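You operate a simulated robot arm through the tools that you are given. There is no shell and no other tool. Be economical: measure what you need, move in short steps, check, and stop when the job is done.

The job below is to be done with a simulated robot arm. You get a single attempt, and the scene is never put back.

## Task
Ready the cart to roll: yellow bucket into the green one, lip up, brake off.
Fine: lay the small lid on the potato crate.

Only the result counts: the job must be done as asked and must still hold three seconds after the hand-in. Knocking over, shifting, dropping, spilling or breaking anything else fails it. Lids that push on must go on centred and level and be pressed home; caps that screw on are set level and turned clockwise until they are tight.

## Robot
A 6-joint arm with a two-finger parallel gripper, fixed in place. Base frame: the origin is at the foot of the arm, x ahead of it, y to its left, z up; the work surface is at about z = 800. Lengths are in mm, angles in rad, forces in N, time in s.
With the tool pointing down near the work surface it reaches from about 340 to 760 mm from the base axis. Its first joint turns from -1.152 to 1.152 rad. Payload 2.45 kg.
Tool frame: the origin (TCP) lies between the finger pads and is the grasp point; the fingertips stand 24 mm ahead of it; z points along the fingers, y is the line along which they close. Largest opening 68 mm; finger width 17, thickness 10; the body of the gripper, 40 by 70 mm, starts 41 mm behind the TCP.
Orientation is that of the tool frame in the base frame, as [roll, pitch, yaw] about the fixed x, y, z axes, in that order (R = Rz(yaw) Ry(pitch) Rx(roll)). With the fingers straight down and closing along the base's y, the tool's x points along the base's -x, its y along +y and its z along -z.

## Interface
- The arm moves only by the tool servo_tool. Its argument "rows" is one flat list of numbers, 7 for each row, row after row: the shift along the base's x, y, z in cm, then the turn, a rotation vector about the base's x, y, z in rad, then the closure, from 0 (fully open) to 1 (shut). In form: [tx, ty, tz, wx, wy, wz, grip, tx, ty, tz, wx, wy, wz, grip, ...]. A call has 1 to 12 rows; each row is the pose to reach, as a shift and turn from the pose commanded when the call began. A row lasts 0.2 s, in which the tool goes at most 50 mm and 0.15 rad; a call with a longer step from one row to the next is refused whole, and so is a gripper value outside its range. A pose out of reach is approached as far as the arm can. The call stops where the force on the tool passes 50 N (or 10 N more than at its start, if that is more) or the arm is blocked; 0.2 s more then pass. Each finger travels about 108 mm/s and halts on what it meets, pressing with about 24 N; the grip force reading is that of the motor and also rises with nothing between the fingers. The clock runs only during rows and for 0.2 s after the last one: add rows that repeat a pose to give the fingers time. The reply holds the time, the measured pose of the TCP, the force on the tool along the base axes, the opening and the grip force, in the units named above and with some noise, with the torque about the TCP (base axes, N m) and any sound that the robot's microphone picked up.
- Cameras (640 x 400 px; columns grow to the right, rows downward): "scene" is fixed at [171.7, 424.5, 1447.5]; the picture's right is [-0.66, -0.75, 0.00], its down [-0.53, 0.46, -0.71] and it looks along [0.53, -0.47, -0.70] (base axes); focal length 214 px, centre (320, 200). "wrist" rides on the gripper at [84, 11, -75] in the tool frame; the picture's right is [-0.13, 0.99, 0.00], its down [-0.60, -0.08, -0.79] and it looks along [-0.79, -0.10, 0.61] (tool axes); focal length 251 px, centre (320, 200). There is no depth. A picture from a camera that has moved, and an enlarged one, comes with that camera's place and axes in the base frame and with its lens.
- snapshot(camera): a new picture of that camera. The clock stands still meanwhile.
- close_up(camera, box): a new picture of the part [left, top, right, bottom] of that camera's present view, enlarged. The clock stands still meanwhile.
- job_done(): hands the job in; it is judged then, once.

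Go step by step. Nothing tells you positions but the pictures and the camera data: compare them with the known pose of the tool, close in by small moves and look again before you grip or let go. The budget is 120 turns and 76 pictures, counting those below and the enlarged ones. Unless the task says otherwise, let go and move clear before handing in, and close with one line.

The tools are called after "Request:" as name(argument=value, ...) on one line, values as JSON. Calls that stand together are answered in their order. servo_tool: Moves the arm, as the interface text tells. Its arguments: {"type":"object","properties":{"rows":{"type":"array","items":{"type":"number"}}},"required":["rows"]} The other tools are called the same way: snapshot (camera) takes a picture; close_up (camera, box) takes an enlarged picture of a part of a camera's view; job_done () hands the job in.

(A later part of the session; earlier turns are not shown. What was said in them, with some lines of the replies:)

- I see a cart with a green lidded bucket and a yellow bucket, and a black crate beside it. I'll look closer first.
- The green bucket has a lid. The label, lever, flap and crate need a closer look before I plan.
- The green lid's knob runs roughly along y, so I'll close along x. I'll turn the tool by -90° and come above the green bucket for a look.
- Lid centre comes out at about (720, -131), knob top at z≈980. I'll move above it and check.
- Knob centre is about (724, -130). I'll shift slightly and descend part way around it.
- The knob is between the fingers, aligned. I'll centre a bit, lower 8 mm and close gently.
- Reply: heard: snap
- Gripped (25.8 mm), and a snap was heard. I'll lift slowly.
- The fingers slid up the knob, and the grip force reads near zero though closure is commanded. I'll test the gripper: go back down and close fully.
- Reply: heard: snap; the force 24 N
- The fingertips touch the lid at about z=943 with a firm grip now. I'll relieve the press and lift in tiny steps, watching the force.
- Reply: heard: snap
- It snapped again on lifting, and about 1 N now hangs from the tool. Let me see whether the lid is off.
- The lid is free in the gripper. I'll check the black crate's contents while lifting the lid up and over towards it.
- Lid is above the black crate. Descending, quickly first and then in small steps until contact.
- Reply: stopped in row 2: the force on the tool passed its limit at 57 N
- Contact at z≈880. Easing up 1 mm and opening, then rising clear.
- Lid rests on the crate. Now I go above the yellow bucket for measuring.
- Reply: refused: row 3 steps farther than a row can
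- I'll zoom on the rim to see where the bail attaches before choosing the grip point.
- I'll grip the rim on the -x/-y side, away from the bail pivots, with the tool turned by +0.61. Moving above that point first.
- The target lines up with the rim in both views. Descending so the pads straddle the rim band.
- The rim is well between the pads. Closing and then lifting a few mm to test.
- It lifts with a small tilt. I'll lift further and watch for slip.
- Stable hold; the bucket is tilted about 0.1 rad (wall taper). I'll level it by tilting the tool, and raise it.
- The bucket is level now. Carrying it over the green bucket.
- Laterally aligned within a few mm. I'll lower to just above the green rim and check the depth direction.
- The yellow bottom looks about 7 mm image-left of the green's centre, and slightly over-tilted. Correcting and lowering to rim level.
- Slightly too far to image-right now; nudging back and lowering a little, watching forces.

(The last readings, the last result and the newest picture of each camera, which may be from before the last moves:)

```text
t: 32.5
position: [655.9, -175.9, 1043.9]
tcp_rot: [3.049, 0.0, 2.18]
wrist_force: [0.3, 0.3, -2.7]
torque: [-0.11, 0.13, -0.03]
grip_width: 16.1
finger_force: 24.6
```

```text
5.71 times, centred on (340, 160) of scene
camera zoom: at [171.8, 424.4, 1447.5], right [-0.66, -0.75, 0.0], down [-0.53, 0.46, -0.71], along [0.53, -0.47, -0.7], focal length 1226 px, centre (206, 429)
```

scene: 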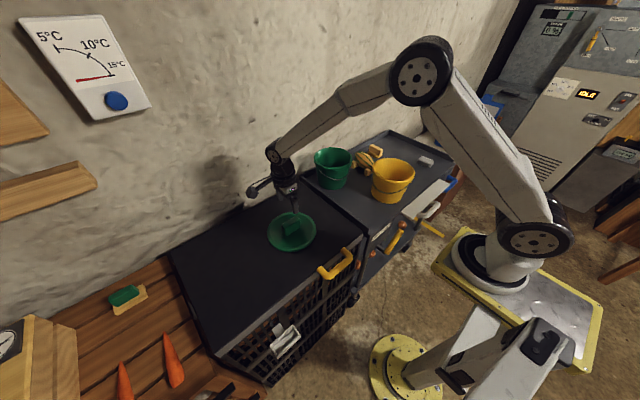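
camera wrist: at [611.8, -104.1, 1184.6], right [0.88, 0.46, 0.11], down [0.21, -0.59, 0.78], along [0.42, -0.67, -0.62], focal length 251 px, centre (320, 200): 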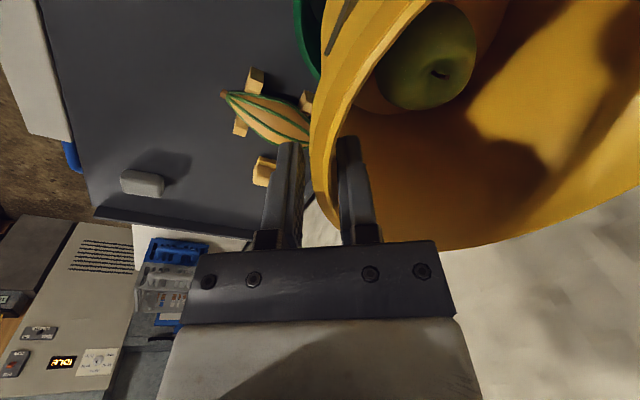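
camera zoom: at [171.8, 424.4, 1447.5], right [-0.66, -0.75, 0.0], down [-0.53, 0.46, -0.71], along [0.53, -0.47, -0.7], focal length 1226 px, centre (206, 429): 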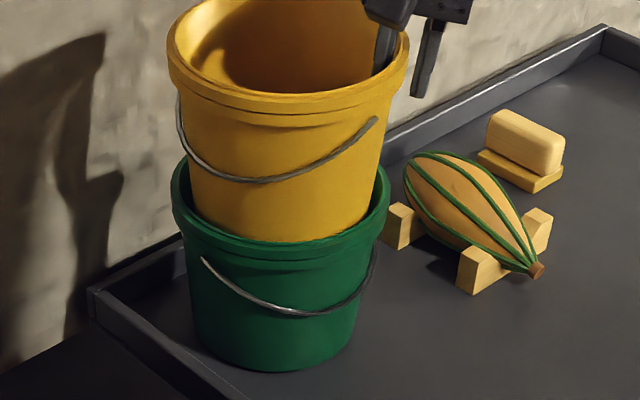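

The bottom is inside the green rim, with gaps on both sides. Continuing down in small steps.

Request:
servo_tool(rows=[0, 0, -0.6, 0, 0, 0, 1, 0, 0, -1.2, 0, 0, 0, 1, 0, 0, -1.8, 0, 0, 0, 1])

Request:
servo_tool(rows=[0, 0, -0.5, 0, 0, 0, 1, 0, 0, -1, 0, 0, 0, 1])

Request:
close_up(camera="scene", box=[310, 125, 370, 195])

```text
t: 33.3
position: [655.5, -177.9, 1025.6]
tcp_rot: [3.051, -0.001, 2.179]
wrist_force: [1.0, 0.0, -3.1]
torque: [-0.12, 0.17, 0.03]
grip_width: 15.8
finger_force: 24.3
```

```text
t: 33.9
position: [655.8, -177.0, 1016.1]
tcp_rot: [3.05, 0.0, 2.179]
wrist_force: [-0.2, 0.2, -1.8]
torque: [-0.13, 0.15, 0.04]
grip_width: 15.9
finger_force: 24.2
```

```text
5.71 times, centred on (340, 160) of scene
camera zoom: at [171.8, 424.4, 1447.5], right [-0.66, -0.75, 0.0], down [-0.53, 0.46, -0.71], along [0.53, -0.47, -0.7], focal length 1226 px, centre (206, 429)
```

zoom: 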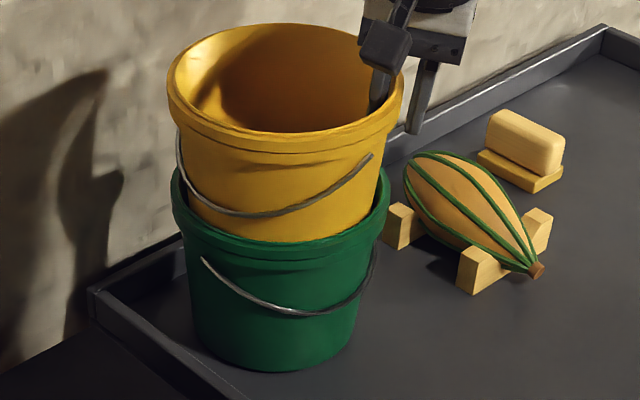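

Request:
servo_tool(rows=[0, 0, -0.5, 0, 0, 0, 1, 0, 0, -1, 0, 0, 0, 1])

Request:
servo_tool(rows=[0, 0, -0.5, 0, 0, 0, 1, 0, 0, -1, 0, 0, 0, 1])

Request:
close_up(camera="scene", box=[310, 125, 370, 195])

```text
t: 34.5
position: [657.5, -176.0, 1005.9]
tcp_rot: [3.05, -0.002, 2.179]
wrist_force: [0.0, -0.5, -2.4]
torque: [-0.12, 0.13, 0.01]
grip_width: 15.9
finger_force: 24.0
```

```text
t: 35.1
position: [657.9, -177.6, 996.7]
tcp_rot: [3.051, 0.0, 2.181]
wrist_force: [0.5, 0.0, -1.7]
torque: [-0.09, 0.14, -0.01]
grip_width: 15.7
finger_force: 24.2
```

```text
5.71 times, centred on (340, 160) of scene
camera zoom: at [171.8, 424.4, 1447.5], right [-0.66, -0.75, 0.0], down [-0.53, 0.46, -0.71], along [0.53, -0.47, -0.7], focal length 1226 px, centre (206, 429)
```

zoom: 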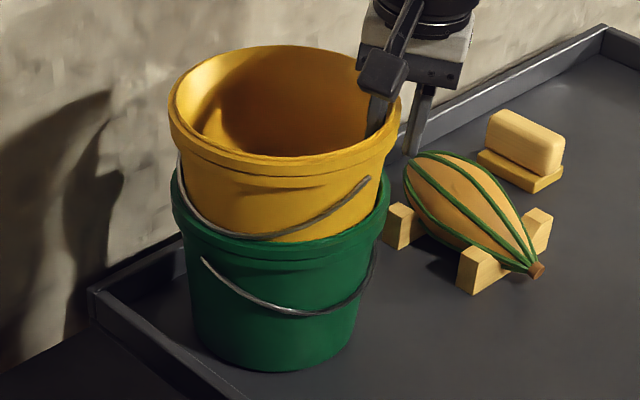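

Request:
servo_tool(rows=[0, 0, -0.5, 0, 0, 0, 1, 0, 0, -1, 0, 0, 0, 1])

Request:
servo_tool(rows=[0, 0, -0.4, 0, 0, 0, 1, 0, 0, -0.8, 0, 0, 0, 1])

Request:
close_up(camera="scene", box=[310, 125, 370, 195])

```text
t: 35.7
position: [657.8, -178.5, 986.8]
tcp_rot: [3.053, -0.003, 2.18]
wrist_force: [0.0, 0.2, -2.1]
torque: [-0.12, 0.13, 0.01]
grip_width: 15.9
finger_force: 23.8
```

```text
t: 36.3
position: [657.8, -177.6, 978.5]
tcp_rot: [3.051, 0.0, 2.18]
wrist_force: [0.2, -0.7, -2.5]
torque: [-0.1, 0.15, -0.02]
grip_width: 16.0
finger_force: 24.0
```

```text
5.71 times, centred on (340, 160) of scene
camera zoom: at [171.8, 424.4, 1447.5], right [-0.66, -0.75, 0.0], down [-0.53, 0.46, -0.71], along [0.53, -0.47, -0.7], focal length 1226 px, centre (206, 429)
```

zoom: 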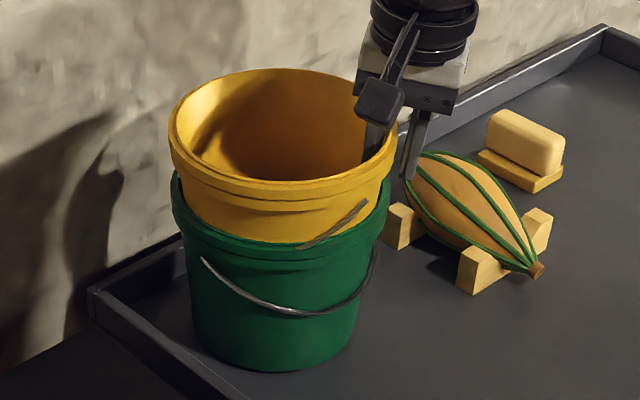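

The outer fingertip will soon meet the green rim (z≈938). I'll go down a bit more in small steps until contact.

Request:
servo_tool(rows=[0, 0, -0.4, 0, 0, 0, 1, 0, 0, -0.7, 0, 0, 0, 1])

Request:
servo_tool(rows=[0, 0, -0.2, 0, 0, 0, 1, 0, 0, -0.4, 0, 0, 0, 1])

Request:
close_up(camera="scene", box=[310, 125, 370, 195])

Request:
snapshot(camera="wrist")

```text
t: 36.9
position: [657.2, -176.9, 970.5]
tcp_rot: [3.049, -0.001, 2.179]
wrist_force: [0.7, 0.5, -2.6]
torque: [-0.11, 0.16, -0.01]
grip_width: 15.8
finger_force: 23.8
```

```text
t: 37.5
position: [658.6, -176.8, 967.7]
tcp_rot: [3.051, -0.002, 2.18]
wrist_force: [-0.1, -0.9, -2.5]
torque: [-0.12, 0.15, -0.02]
grip_width: 15.8
finger_force: 24.0
```

```text
5.71 times, centred on (340, 160) of scene
camera zoom: at [171.8, 424.4, 1447.5], right [-0.66, -0.75, 0.0], down [-0.53, 0.46, -0.71], along [0.53, -0.47, -0.7], focal length 1226 px, centre (206, 429)
```

zoom: 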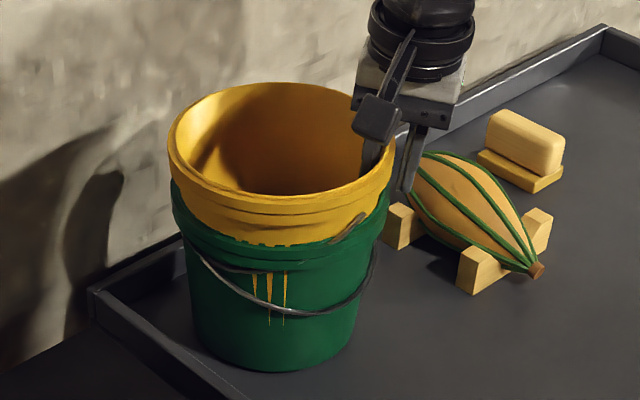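

```text
28 pictures are left
camera wrist: at [613.6, -104.1, 1041.4], right [0.88, 0.46, 0.09], down [0.22, -0.58, 0.78], along [0.41, -0.67, -0.62], focal length 251 px, centre (320, 200)
```

wrist: 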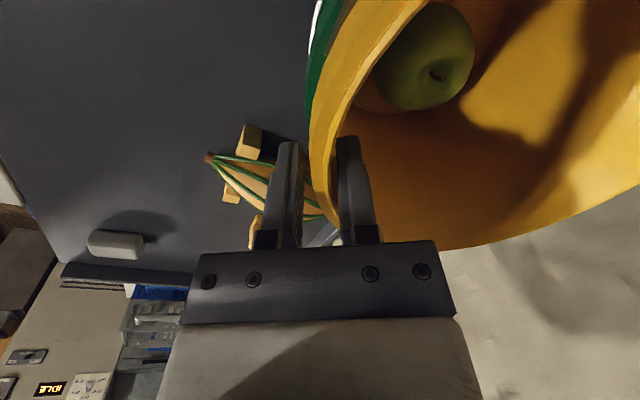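

The yellow wall is slightly towards the camera side, visually touching; I'll shift 3 mm away and go on down gently.

Request:
servo_tool(rows=[0.2, -0.2, 0, 0, 0, 0, 1, 0.25, -0.2, -0.2, 0, 0, 0, 1, 0.25, -0.2, -0.4, 0, 0, 0, 1])

Request:
servo_tool(rows=[0, 0, -0.2, 0, 0, 0, 1, 0, 0, -0.5, 0, 0, 0, 1])

Request:
close_up(camera="scene", box=[310, 125, 370, 195])

```text
t: 38.3
position: [660.2, -178.1, 963.4]
tcp_rot: [3.05, 0.001, 2.178]
wrist_force: [-0.4, -1.3, -1.0]
torque: [-0.12, 0.13, -0.01]
grip_width: 16.0
finger_force: 24.2
```

```text
t: 38.9
position: [660.2, -179.2, 958.0]
tcp_rot: [3.049, 0.001, 2.179]
wrist_force: [-0.9, 0.4, -2.7]
torque: [-0.11, 0.13, 0.0]
grip_width: 15.9
finger_force: 24.0
```

```text
5.71 times, centred on (340, 160) of scene
camera zoom: at [171.8, 424.4, 1447.5], right [-0.66, -0.75, 0.0], down [-0.53, 0.46, -0.71], along [0.53, -0.47, -0.7], focal length 1226 px, centre (206, 429)
```

zoom: 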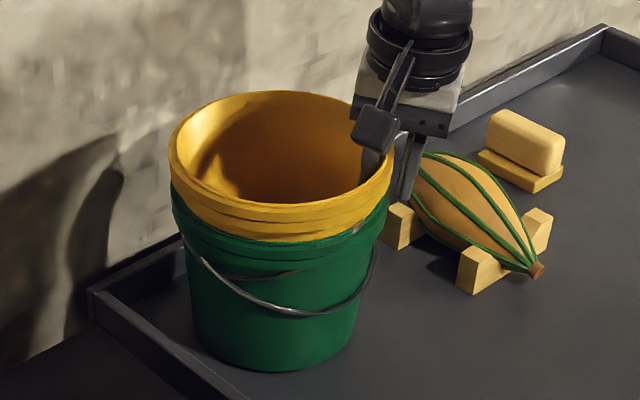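

Better. Continuing down until it seats.

Request:
servo_tool(rows=[0, 0, -0.3, 0, 0, 0, 1, 0, 0, -0.5, 0, 0, 0, 1])

Request:
servo_tool(rows=[0, 0, -0.3, 0, 0, 0, 1, 0, 0, -0.5, 0, 0, 0, 1])

Request:
servo_tool(rows=[0, 0, -0.3, 0, 0, 0, 1, 0, 0, -0.5, 0, 0, 0, 1])

Request:
close_up(camera="scene", box=[310, 125, 370, 195])

```text
t: 39.5
position: [659.5, -179.3, 953.6]
tcp_rot: [3.05, -0.002, 2.181]
wrist_force: [-0.2, 0.3, -1.8]
torque: [-0.09, 0.17, 0.01]
grip_width: 16.0
finger_force: 23.8
```

```text
t: 40.1
position: [660.0, -179.3, 949.0]
tcp_rot: [3.051, 0.0, 2.18]
wrist_force: [-0.1, 1.2, -2.2]
torque: [-0.13, 0.15, 0.02]
grip_width: 15.8
finger_force: 24.5
```

```text
t: 40.7
position: [661.5, -180.4, 945.3]
tcp_rot: [3.049, 0.001, 2.179]
wrist_force: [-5.0, 2.3, 12.2]
torque: [0.4, 0.18, 0.11]
grip_width: 15.9
finger_force: 23.8
```

```text
5.71 times, centred on (340, 160) of scene
camera zoom: at [171.3, 424.6, 1447.5], right [-0.66, -0.75, 0.0], down [-0.53, 0.46, -0.71], along [0.53, -0.47, -0.7], focal length 1226 px, centre (206, 429)
```

zoom: 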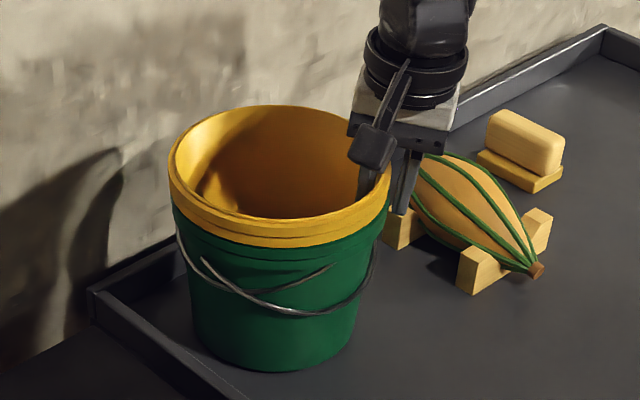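

Seated with contact. Releasing and rising clear.

Request:
servo_tool(rows=[0, 0, 0.15, 0, 0, 0, 1, 0, 0, 0.15, 0, 0, 0, 0.6, 0, 0, 0.15, 0, 0, 0, 0.4, 0, 0, 0.15, 0, 0, 0, 0.4, 0, 0, 2, 0, 0, 0, 0.4, 0, 0, 5, 0, 0, 0, 0.4, 0, 0, 9, 0, 0, 0, 0.2, 0, 0, 13, 0, 0, 0, 0])

Request:
close_up(camera="scene", box=[310, 105, 390, 195])

Request:
snapshot(camera="wrist")

```text
t: 42.5
position: [659.0, -178.6, 1074.2]
tcp_rot: [3.052, -0.003, 2.179]
wrist_force: [-0.4, -0.5, -0.3]
torque: [-0.04, -0.02, 0.02]
grip_width: 67.9
finger_force: 0.1
```

```text
4.44 times, centred on (350, 150) of scene
camera zoom: at [171.7, 424.5, 1447.5], right [-0.66, -0.75, 0.0], down [-0.53, 0.46, -0.71], along [0.53, -0.47, -0.7], focal length 953 px, centre (187, 422)
```

zoom: 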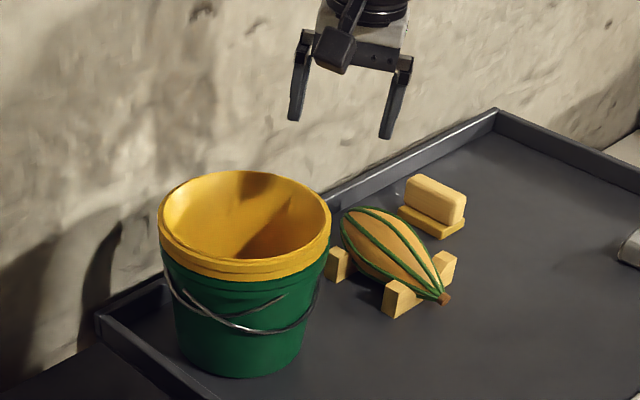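

```text
24 pictures are left
camera wrist: at [614.1, -105.4, 1147.3], right [0.88, 0.46, 0.09], down [0.22, -0.58, 0.78], along [0.41, -0.67, -0.62], focal length 251 px, centre (320, 200)
```

wrist: 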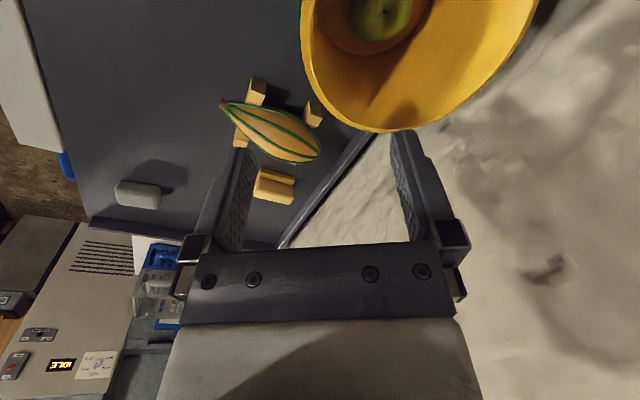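

Bucket nested neatly, apple still inside. Next the lip: its handle bar is near (312, -290, ~815). I'll level the tool, turn back to close along x and go above it.

Request:
servo_tool(rows=[-2, -1, 1, -0.026, 0.037, 0, 0, -5, -2, 2, -0.051, 0.074, 0, 0])

Request:
servo_tool(rows=[-4, -1, 0, 0, 0, -0.1, 0, -8, -2, 0, 0, 0, -0.2, 0, -12, -3, 0, 0, 0, -0.3, 0, -16, -4, 0, 0, 0, -0.4, 0, -20, -5, 0, 0, 0, -0.5, 0, -24, -6, -2, 0, 0, -0.61, 0, -28, -7, -4, 0, 0, -0.61, 0, -29.7, -8, -7, 0, 0, -0.61, 0, -29.7, -8, -11, 0, 0, -0.61, 0, -29.7, -8, -14, 0, 0, -0.61, 0, -29.7, -8, -16, 0, 0, -0.61, 0])

Request:
snapshot(camera="wrist")

Request:
close_up(camera="scene", box=[380, 150, 480, 250])

```text
t: 43.1
position: [607.7, -198.2, 1094.0]
tcp_rot: [-3.142, -0.003, 2.181]
wrist_force: [-0.2, 0.2, 1.2]
torque: [0.03, 0.01, -0.03]
grip_width: 68.4
finger_force: 0.0
```

```text
t: 45.5
position: [311.2, -279.0, 934.3]
tcp_rot: [3.142, -0.001, 1.571]
wrist_force: [1.1, 0.0, -0.5]
torque: [-0.04, 0.0, -0.01]
grip_width: 67.8
finger_force: 0.1
```

```text
23 pictures are left
camera wrist: at [322.5, -193.8, 1007.3], right [0.99, -0.13, 0.0], down [-0.08, -0.6, 0.79], along [-0.1, -0.79, -0.61], focal length 251 px, centre (320, 200)
```

wrist: 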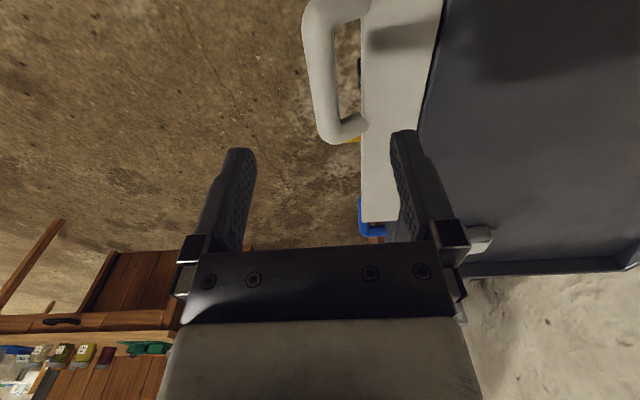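

```text
4.00 times, centred on (430, 200) of scene
camera zoom: at [171.7, 424.5, 1447.5], right [-0.66, -0.75, 0.0], down [-0.53, 0.46, -0.71], along [0.53, -0.47, -0.7], focal length 858 px, centre (-120, 200)
```

zoom: 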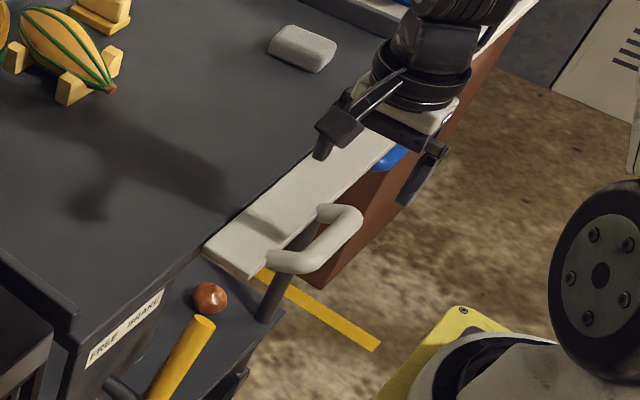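

Bar is at about x=315, y -250…-337, z≈811. I'll partly close to ~38 mm, go over the bar's middle and check.

Request:
servo_tool(rows=[0.3, -1.5, -3, 0, 0, 0, 0.44, 0.3, -1.5, -6, 0, 0, 0, 0.44, 0.3, -1.5, -7.2, 0, 0, 0, 0.44])

Request:
snapshot(camera="wrist")

Request:
close_up(camera="scene", box=[400, 165, 470, 235])

```text
t: 46.3
position: [313.1, -293.8, 862.3]
tcp_rot: [-3.14, -0.001, 1.57]
wrist_force: [0.2, 0.5, -0.2]
torque: [0.0, 0.0, 0.02]
grip_width: 38.3
finger_force: 0.1
```

```text
21 pictures are left
camera wrist: at [325.1, -207.6, 935.8], right [0.99, -0.13, 0.0], down [-0.08, -0.6, 0.79], along [-0.1, -0.79, -0.61], focal length 251 px, centre (320, 200)
```

wrist: 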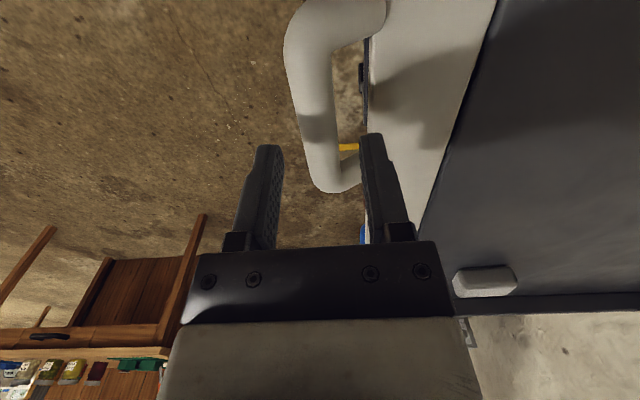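

```text
5.71 times, centred on (435, 200) of scene
camera zoom: at [171.7, 424.5, 1447.5], right [-0.66, -0.75, 0.0], down [-0.53, 0.46, -0.71], along [0.53, -0.47, -0.7], focal length 1226 px, centre (-337, 200)
```

zoom: 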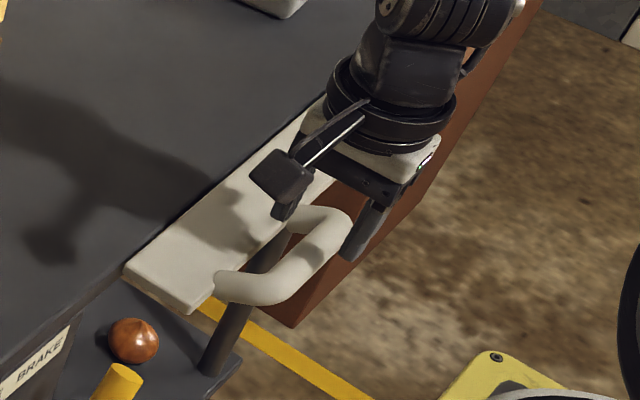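

Bar centre is about 1 mm to -x and the gap to the plate is ~16 mm, so I'll narrow to 27 mm and lower over the bar.

Request:
servo_tool(rows=[-0.1, 0, 0, 0, 0, 0, 0.6, -0.1, 0, -1, 0, 0, 0, 0.6, -0.1, 0, -2, 0, 0, 0, 0.6, -0.1, 0, -3, 0, 0, 0, 0.6, -0.1, 0, -3.7, 0, 0, 0, 0.6])

Request:
snapshot(camera="wrist")

Request:
close_up(camera="scene", box=[400, 165, 470, 235])

```text
t: 47.5
position: [314.1, -294.1, 824.9]
tcp_rot: [3.141, 0.0, 1.57]
wrist_force: [-0.9, -0.4, 0.1]
torque: [0.02, -0.03, 0.02]
grip_width: 27.3
finger_force: 0.0
```

```text
19 pictures are left
camera wrist: at [325.4, -208.5, 898.7], right [0.99, -0.13, 0.0], down [-0.08, -0.6, 0.79], along [-0.1, -0.79, -0.61], focal length 251 px, centre (320, 200)
```

wrist: 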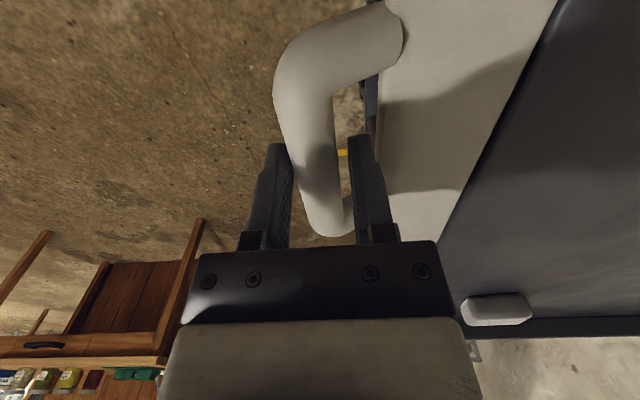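

```text
5.71 times, centred on (435, 200) of scene
camera zoom: at [171.7, 424.5, 1447.5], right [-0.66, -0.75, 0.0], down [-0.53, 0.46, -0.71], along [0.53, -0.47, -0.7], focal length 1226 px, centre (-337, 200)
```

zoom: 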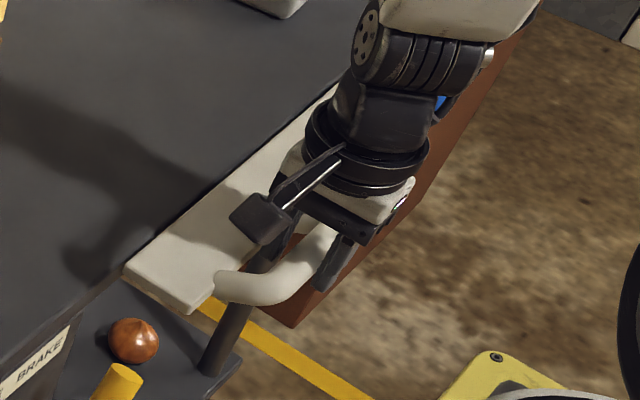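

The fingers straddle the bar. Lowering 8 mm, gripping, and beginning the upward arc about the hinge (x≈393).

Request:
servo_tool(rows=[-0.1, 0, -0.8, 0, 0, 0, 0.6, -0.1, 0, -0.8, 0, 0, 0, 0.8, -0.1, 0, -0.8, 0, 0, 0, 1, -0.1, 0, -0.8, 0, 0, 0, 1])

Request:
servo_tool(rows=[0.1, 0, 0.7, 0, 0, 0, 1, 0.3, 0, 1.4, 0, 0, 0, 1, 0.5, 0, 2.1, 0, 0, 0, 1])

```text
t: 48.5
position: [312.5, -293.5, 817.3]
tcp_rot: [3.141, -0.003, 1.568]
wrist_force: [-27.4, -6.1, 7.2]
torque: [0.09, 0.19, 0.05]
grip_width: 21.4
finger_force: 38.3
```

```text
t: 49.3
position: [319.9, -293.1, 836.8]
tcp_rot: [3.141, -0.002, 1.571]
wrist_force: [-6.0, 2.7, -1.4]
torque: [0.06, 0.41, -0.1]
grip_width: 21.8
finger_force: 38.5
```

It follows with low force. Continuing the arc.

Request:
servo_tool(rows=[0.4, 0, 0.6, 0, 0, 0, 1, 0.9, 0, 1.2, 0, 0, 0, 1, 1.5, 0, 2, 0, 0, 0, 1, 2.2, 0, 2.7, 0, 0, 0, 1])

Request:
close_up(camera="scene", box=[390, 145, 470, 235])

```text
t: 50.3
position: [340.6, -293.1, 865.6]
tcp_rot: [-3.141, -0.001, 1.57]
wrist_force: [-14.2, 2.6, 9.0]
torque: [0.19, 0.46, 0.02]
grip_width: 21.5
finger_force: 38.6
```

```text
4.44 times, centred on (430, 190) of scene
camera zoom: at [171.3, 424.6, 1447.5], right [-0.66, -0.75, 0.0], down [-0.53, 0.46, -0.71], along [0.53, -0.47, -0.7], focal length 953 px, centre (-169, 244)
```

zoom: 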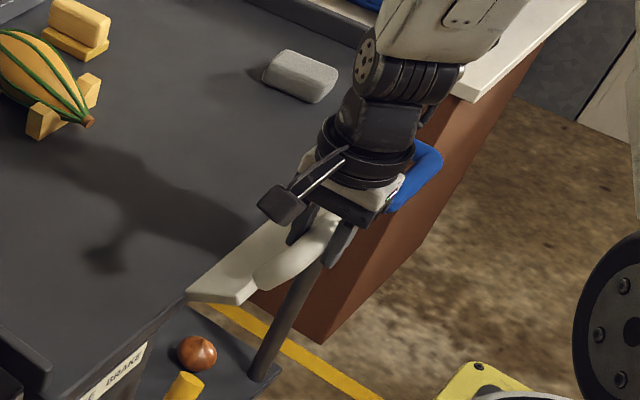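

Request:
servo_tool(rows=[0.5, 0, 0.5, 0, 0, 0, 1, 1.1, 0, 1, 0, 0, 0, 1, 1.7, 0, 1.4, 0, 0, 0, 1, 2.4, 0, 1.8, 0, 0, 0, 1, 3.1, 0, 2.1, 0, 0, 0, 1, 3.7, 0, 2.3, 0, 0, 0, 1])

Request:
servo_tool(rows=[0.6, 0, 0.15, 0, 0, 0, 1, 1.2, 0, 0.2, 0, 0, 0, 1])

Request:
close_up(camera="scene", box=[390, 135, 470, 235])

```text
t: 51.7
position: [376.8, -293.7, 886.4]
tcp_rot: [3.14, -0.002, 1.571]
wrist_force: [-0.1, 5.4, -14.1]
torque: [0.2, 0.28, -0.05]
grip_width: 21.4
finger_force: 38.0
```

```text
t: 52.3
position: [390.0, -293.6, 889.0]
tcp_rot: [3.141, 0.0, 1.573]
wrist_force: [-5.5, 11.0, 5.1]
torque: [0.41, 0.41, 0.0]
grip_width: 21.3
finger_force: 38.4
```

```text
4.00 times, centred on (430, 185) of scene
camera zoom: at [171.5, 424.8, 1447.5], right [-0.66, -0.75, 0.0], down [-0.53, 0.46, -0.71], along [0.53, -0.47, -0.7], focal length 858 px, centre (-120, 260)
```

zoom: 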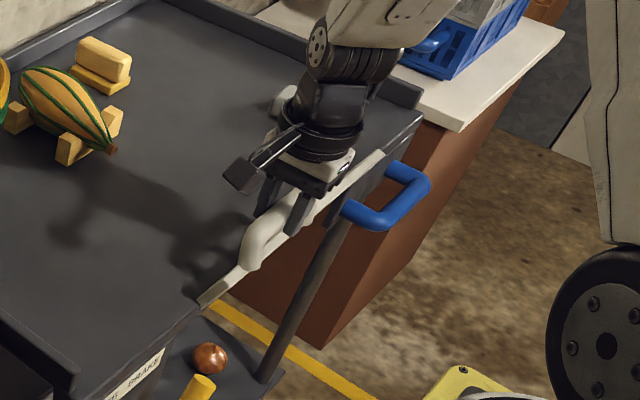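

Nearly vertical. A little further until it stops.

Request:
servo_tool(rows=[0.4, 0, 0, 0, 0, 0, 1, 0.8, 0, 0, 0, 0, 0, 1])

Request:
servo_tool(rows=[0.4, 0, -0.05, 0, 0, 0, 1, 0.8, 0, -0.1, 0, 0, 0, 1])

Request:
close_up(camera="scene", box=[390, 135, 470, 235])

```text
t: 52.9
position: [396.7, -294.9, 890.1]
tcp_rot: [3.141, -0.001, 1.571]
wrist_force: [-4.0, 13.3, 3.0]
torque: [0.17, 0.46, 0.06]
grip_width: 21.5
finger_force: 38.2
```

```text
t: 53.5
position: [404.9, -295.9, 889.3]
tcp_rot: [3.141, -0.002, 1.571]
wrist_force: [-4.7, 11.3, 1.7]
torque: [0.25, 0.42, 0.03]
grip_width: 21.6
finger_force: 38.3
```

```text
4.00 times, centred on (430, 185) of scene
camera zoom: at [171.6, 424.7, 1447.5], right [-0.66, -0.75, 0.0], down [-0.53, 0.46, -0.71], along [0.53, -0.47, -0.7], focal length 858 px, centre (-120, 260)
```

zoom: 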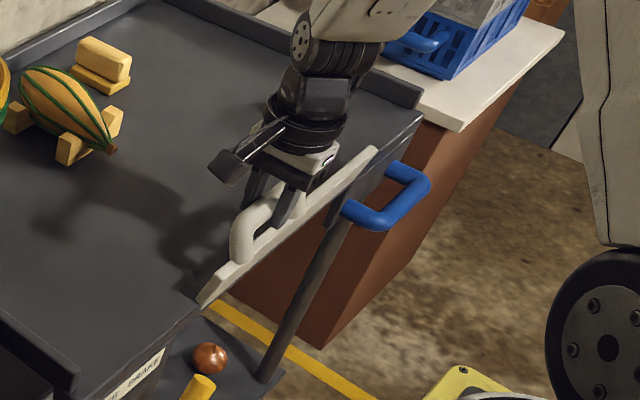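

Request:
servo_tool(rows=[0.3, 0, -0.05, 0, 0, 0, 1, 0.6, 0, -0.1, 0, 0, 0, 1])

Request:
servo_tool(rows=[0.3, 0, -0.05, 0, 0, 0, 1, 0.6, 0, -0.1, 0, 0, 0, 1])

```text
t: 54.1
position: [413.1, -296.1, 887.9]
tcp_rot: [3.139, 0.0, 1.57]
wrist_force: [-3.9, 7.0, 2.6]
torque: [0.25, 0.41, 0.03]
grip_width: 21.2
finger_force: 38.7
```

```text
t: 54.7
position: [417.3, -295.0, 886.3]
tcp_rot: [3.139, 0.003, 1.57]
wrist_force: [-4.0, -1.3, 2.0]
torque: [0.16, 0.46, 0.02]
grip_width: 21.4
finger_force: 38.3
```

Request:
servo_tool(rows=[0.3, 0, -0.05, 0, 0, 0, 1, 0.6, 0, -0.1, 0, 0, 0, 1])

Request:
close_up(camera="scene", box=[400, 155, 450, 215])

```text
t: 55.3
position: [421.9, -294.7, 885.9]
tcp_rot: [-3.142, -0.001, 1.569]
wrist_force: [-19.2, -8.9, 6.7]
torque: [-0.75, 0.49, 0.1]
grip_width: 21.5
finger_force: 38.5
```

```text
6.67 times, centred on (425, 185) of scene
camera zoom: at [171.2, 424.3, 1447.7], right [-0.66, -0.75, 0.0], down [-0.53, 0.46, -0.71], along [0.53, -0.47, -0.7], focal length 1430 px, centre (-380, 300)
```

zoom: 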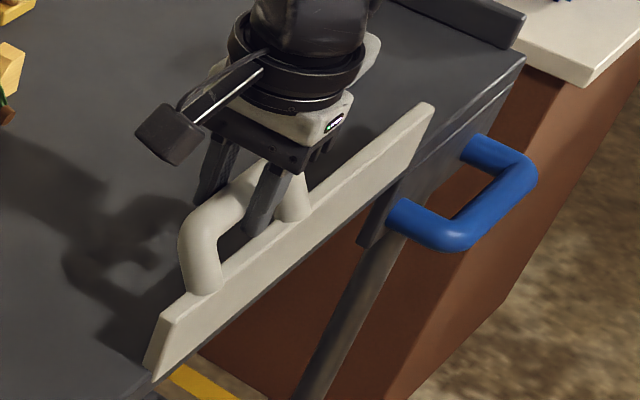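

The lip has met its stop, leaning slightly inward. Releasing and rising to see if it stays.

Request:
servo_tool(rows=[0, 0, 0, 0, 0, 0, 0.6, 0, 0, 0, 0, 0, 0, 0.4, 0, 0, 0, 0, 0, 0, 0.4, 0, 0, 3, 0, 0, 0, 0.4, 0, 0, 7, 0, 0, 0, 0.4, 0, 0, 11, 0, 0, 0, 0.4])

Request:
close_up(camera="scene", box=[360, 150, 460, 270])

```text
t: 56.7
position: [424.0, -294.5, 996.2]
tcp_rot: [-3.141, -0.001, 1.57]
wrist_force: [0.0, -0.1, -0.5]
torque: [0.0, -0.02, 0.01]
grip_width: 40.7
finger_force: 0.0
```

```text
3.33 times, centred on (410, 210) of scene
camera zoom: at [171.7, 424.5, 1447.5], right [-0.66, -0.75, 0.0], down [-0.53, 0.46, -0.71], along [0.53, -0.47, -0.7], focal length 715 px, centre (20, 167)
```

zoom: 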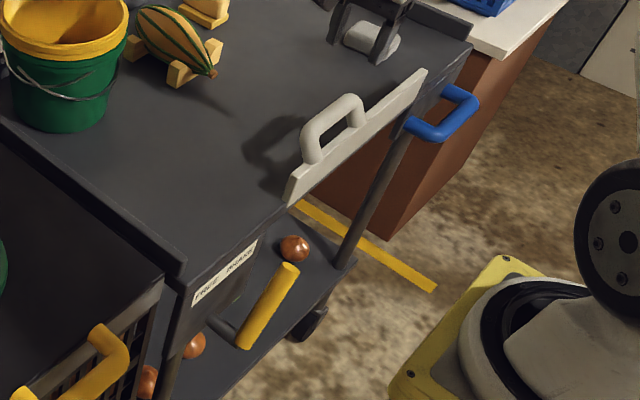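

Lip stays up. Now the brake lever on the front: I'll turn the tool back to close along y and look at the lever from the front.

Request:
servo_tool(rows=[-1, 1, 1, 0, 0, 0.143, 0, -2, 3, 1, 0, 0, 0.286, 0, -3, 5, 1, 0, 0, 0.429, 0, -4, 7, 1, 0, 0, 0.571, 0, -5, 9, 0, 0, 0, 0.714, 0, -6, 11, -1, 0, 0, 0.857, 0, -7, 13, -2, 0, 0, 1.0, 0, -8, 14, -3, 0, 0, 1.143, 0, -9, 15, -4, 0, 0, 1.286, 0, -9, 15.5, -5, 0, 0, 1.429, 0, -9, 15.5, -6, 0, 0, 1.571, 0])

Request:
snapshot(camera="wrist")

```text
t: 59.1
position: [333.8, -140.9, 935.8]
tcp_rot: [-3.141, -0.003, -3.139]
wrist_force: [0.4, 0.5, 0.2]
torque: [0.02, 0.02, -0.03]
grip_width: 67.7
finger_force: 0.1
```

```text
12 pictures are left
camera wrist: at [250.1, -127.5, 1009.3], right [0.13, 0.99, 0.0], down [0.61, -0.08, 0.79], along [0.79, -0.1, -0.61], focal length 251 px, centre (320, 200)
```

wrist: 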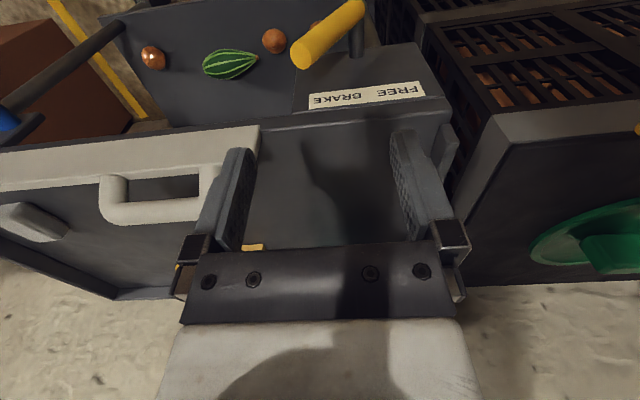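

Lever tip is at about (347, -155, 770) leaning to BRAKE, pivot near (343, -100, 671). I'll straddle the tip with open fingers and push it towards FREE (+y).

Request:
servo_tool(rows=[0.6, -0.4, -4, 0, 0, 0, 0.1, 1.3, -0.8, -8, 0, 0, 0, 0.1, 1.3, -0.8, -11, 0, 0, 0, 0.1])

Request:
snapshot(camera="wrist")

Request:
close_up(camera="scene", box=[350, 170, 450, 270])

```text
t: 59.9
position: [347.1, -149.0, 823.9]
tcp_rot: [-3.141, 0.0, 3.14]
wrist_force: [0.3, -0.3, 0.1]
torque: [0.01, -0.01, -0.01]
grip_width: 61.4
finger_force: 0.1
```

```text
11 pictures are left
camera wrist: at [264.2, -135.5, 898.4], right [0.13, 0.99, 0.0], down [0.6, -0.08, 0.79], along [0.79, -0.1, -0.61], focal length 251 px, centre (320, 200)
```

wrist: 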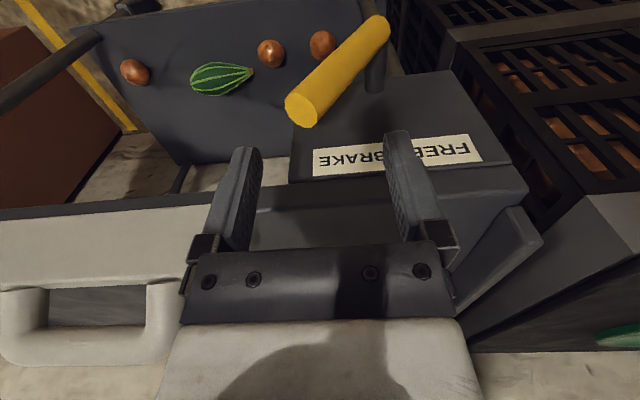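

```text
4.00 times, centred on (400, 220) of scene
camera zoom: at [171.7, 424.5, 1447.5], right [-0.66, -0.75, 0.0], down [-0.53, 0.46, -0.71], along [0.53, -0.47, -0.7], focal length 858 px, centre (0, 120)
```

zoom: 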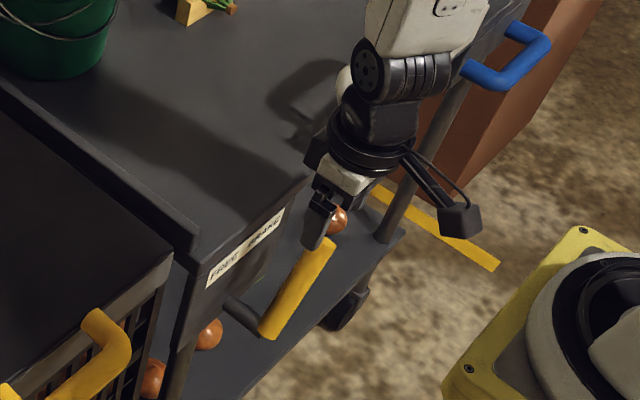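

Tip position confirmed. Lowering 5 cm to straddle it, then pushing +y in steps.

Request:
servo_tool(rows=[0, 0, -2, 0, 0, 0, 0.1, 0, 0, -4, 0, 0, 0, 0.1, 0, 0, -5.2, 0, 0, 0, 0.1])

Request:
servo_tool(rows=[0, 1, 0, 0, 0, 0, 0.1, 0, 2, 0.1, 0, 0, 0, 0.1, 0, 3, 0.2, 0, 0, 0, 0.1, 0, 4, 0.3, 0, 0, 0, 0.1])

Request:
snapshot(camera="wrist")

```text
t: 60.7
position: [346.4, -147.6, 773.3]
tcp_rot: [3.141, -0.002, 3.142]
wrist_force: [0.5, 0.3, -0.6]
torque: [0.01, 0.01, 0.02]
grip_width: 61.1
finger_force: 0.2
```

```text
t: 61.7
position: [346.3, -106.7, 775.5]
tcp_rot: [3.141, 0.0, -3.141]
wrist_force: [0.2, -1.9, -0.1]
torque: [0.0, -0.02, -0.02]
grip_width: 62.2
finger_force: 0.4
```

```text
9 pictures are left
camera wrist: at [262.9, -95.0, 849.6], right [0.13, 0.99, 0.0], down [0.6, -0.08, 0.79], along [0.79, -0.1, -0.61], focal length 251 px, centre (320, 200)
```

wrist: 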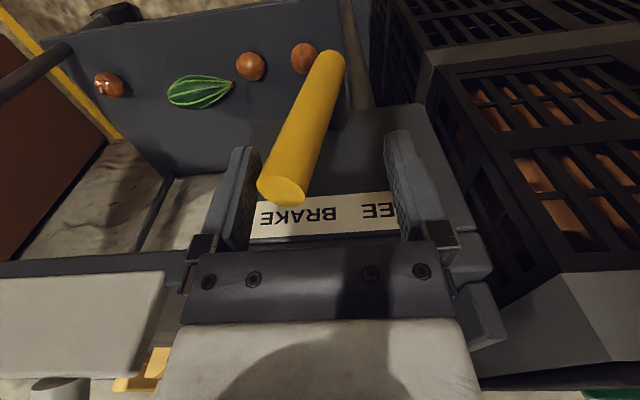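

The lever follows with little force. Pushing on towards FREE.

Request:
servo_tool(rows=[0, 1, 0.2, 0, 0, 0, 0.1, 0, 2, 0.2, 0, 0, 0, 0.1, 0, 3, 0.2, 0, 0, 0, 0.1, 0, 4, 0, 0, 0, 0, 0.1])

Request:
servo_tool(rows=[0, 1, -0.1, 0, 0, 0, 0.1, 0, 2, -0.2, 0, 0, 0, 0.1, 0, 3, -0.3, 0, 0, 0, 0.1])

Request:
snapshot(camera="wrist")

```text
t: 62.7
position: [346.3, -67.3, 777.1]
tcp_rot: [-3.141, 0.0, 3.141]
wrist_force: [1.3, -1.2, 0.6]
torque: [-0.04, -0.02, 0.0]
grip_width: 62.3
finger_force: 0.5
```

```text
t: 63.5
position: [345.7, -38.8, 773.4]
tcp_rot: [3.141, -0.001, 3.141]
wrist_force: [0.0, -0.9, -0.2]
torque: [-0.02, 0.01, -0.01]
grip_width: 62.0
finger_force: 0.6
```

```text
8 pictures are left
camera wrist: at [262.9, -24.4, 846.7], right [0.13, 0.99, 0.0], down [0.61, -0.08, 0.79], along [0.79, -0.1, -0.61], focal length 251 px, centre (320, 200)
```

wrist: 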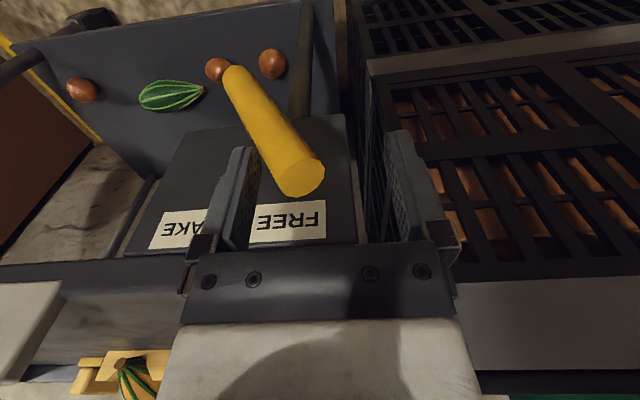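

Close to FREE. Pushing gently until the stop.

Request:
servo_tool(rows=[0, 0.4, -0.1, 0, 0, 0, 0.1, 0, 0.8, -0.2, 0, 0, 0, 0.1, 0, 1.2, -0.3, 0, 0, 0, 0.1])

Request:
servo_tool(rows=[0, 0.4, -0.1, 0, 0, 0, 0.1, 0, 0.8, -0.2, 0, 0, 0, 0.1])

Request:
snapshot(camera="wrist")

```text
t: 64.3
position: [347.2, -27.6, 770.8]
tcp_rot: [3.141, 0.002, 3.135]
wrist_force: [-5.3, -41.7, 28.6]
torque: [-1.94, 0.05, -0.31]
grip_width: 68.3
finger_force: 4.6
```

```text
t: 64.6
position: [347.4, -28.2, 770.3]
tcp_rot: [3.14, 0.001, 3.126]
wrist_force: [-3.2, -37.7, 15.6]
torque: [-1.45, 0.05, -0.25]
grip_width: 67.8
finger_force: 4.2
stopped in row 1: the force on the tool passed its limit at 67 N (the readings are from after the stop); the commanded pose is now the measured one
```

```text
7 pictures are left
camera wrist: at [263.6, -13.2, 843.7], right [0.14, 0.99, 0.0], down [0.6, -0.09, 0.79], along [0.79, -0.12, -0.61], focal length 251 px, centre (320, 200)
```

wrist: 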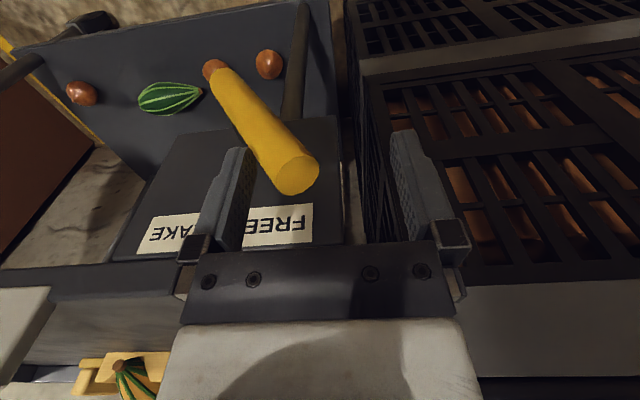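

At the stop, on FREE. Backing off slightly, then up and away from the cart.

Request:
servo_tool(rows=[0, -0.7, 0, 0, 0, 0, 0, 0, -0.8, 3, 0, 0, 0, 0, 0, -0.8, 7, 0, 0, 0, 0, 0, -0.8, 11, 0, 0, 0, 0, 0, -0.8, 15, 0, 0, 0, 0, 0, -0.8, 19, 0, 0, 0, 0, 0, -0.8, 23, 0, 0, 0, 0, 0, -0.8, 27, 0, 0, 0, 0])

Request:
snapshot(camera="scene")

Request:
close_up(camera="scene", box=[300, 140, 460, 270])

```text
t: 66.4
position: [347.4, -35.9, 1043.4]
tcp_rot: [-3.141, 0.001, 3.134]
wrist_force: [-0.4, -0.6, -0.1]
torque: [0.0, -0.02, 0.0]
grip_width: 67.6
finger_force: 0.1
out of reach, approached as far as the arm can: row 6, 7
```

```text
6 pictures are left
```

scene: 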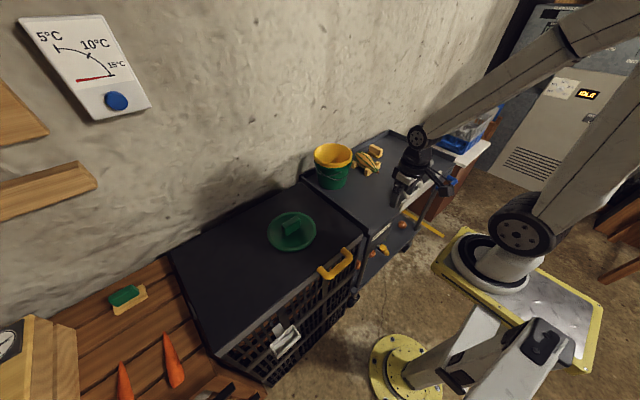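

```text
3.08 times, centred on (380, 205) of scene
camera zoom: at [171.7, 424.5, 1447.5], right [-0.66, -0.75, 0.0], down [-0.53, 0.46, -0.71], along [0.53, -0.47, -0.7], focal length 660 px, centre (135, 185)
```

zoom: 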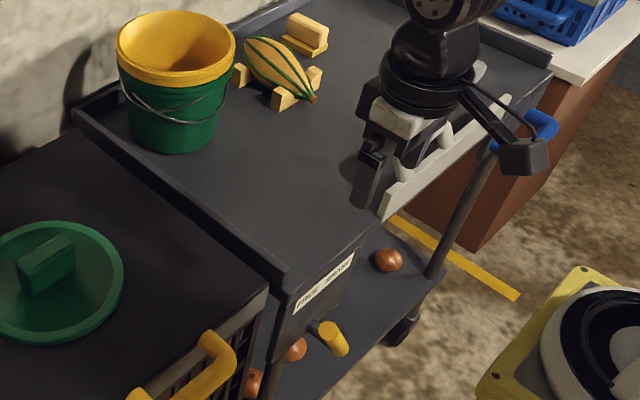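

The yellow bucket sits in the green one, the lip is up, the lever is on FREE and the lid is on the black crate. The arm is clear, so I'm handing in.

Request:
job_done()

```text
The job is handed in.
```

The cart is ready to roll: the yellow bucket is nested in the green one with the apple still inside, the lip is up, the brake lever is on FREE, and the small lid lies on the black crate, which I took to be the potato crate.
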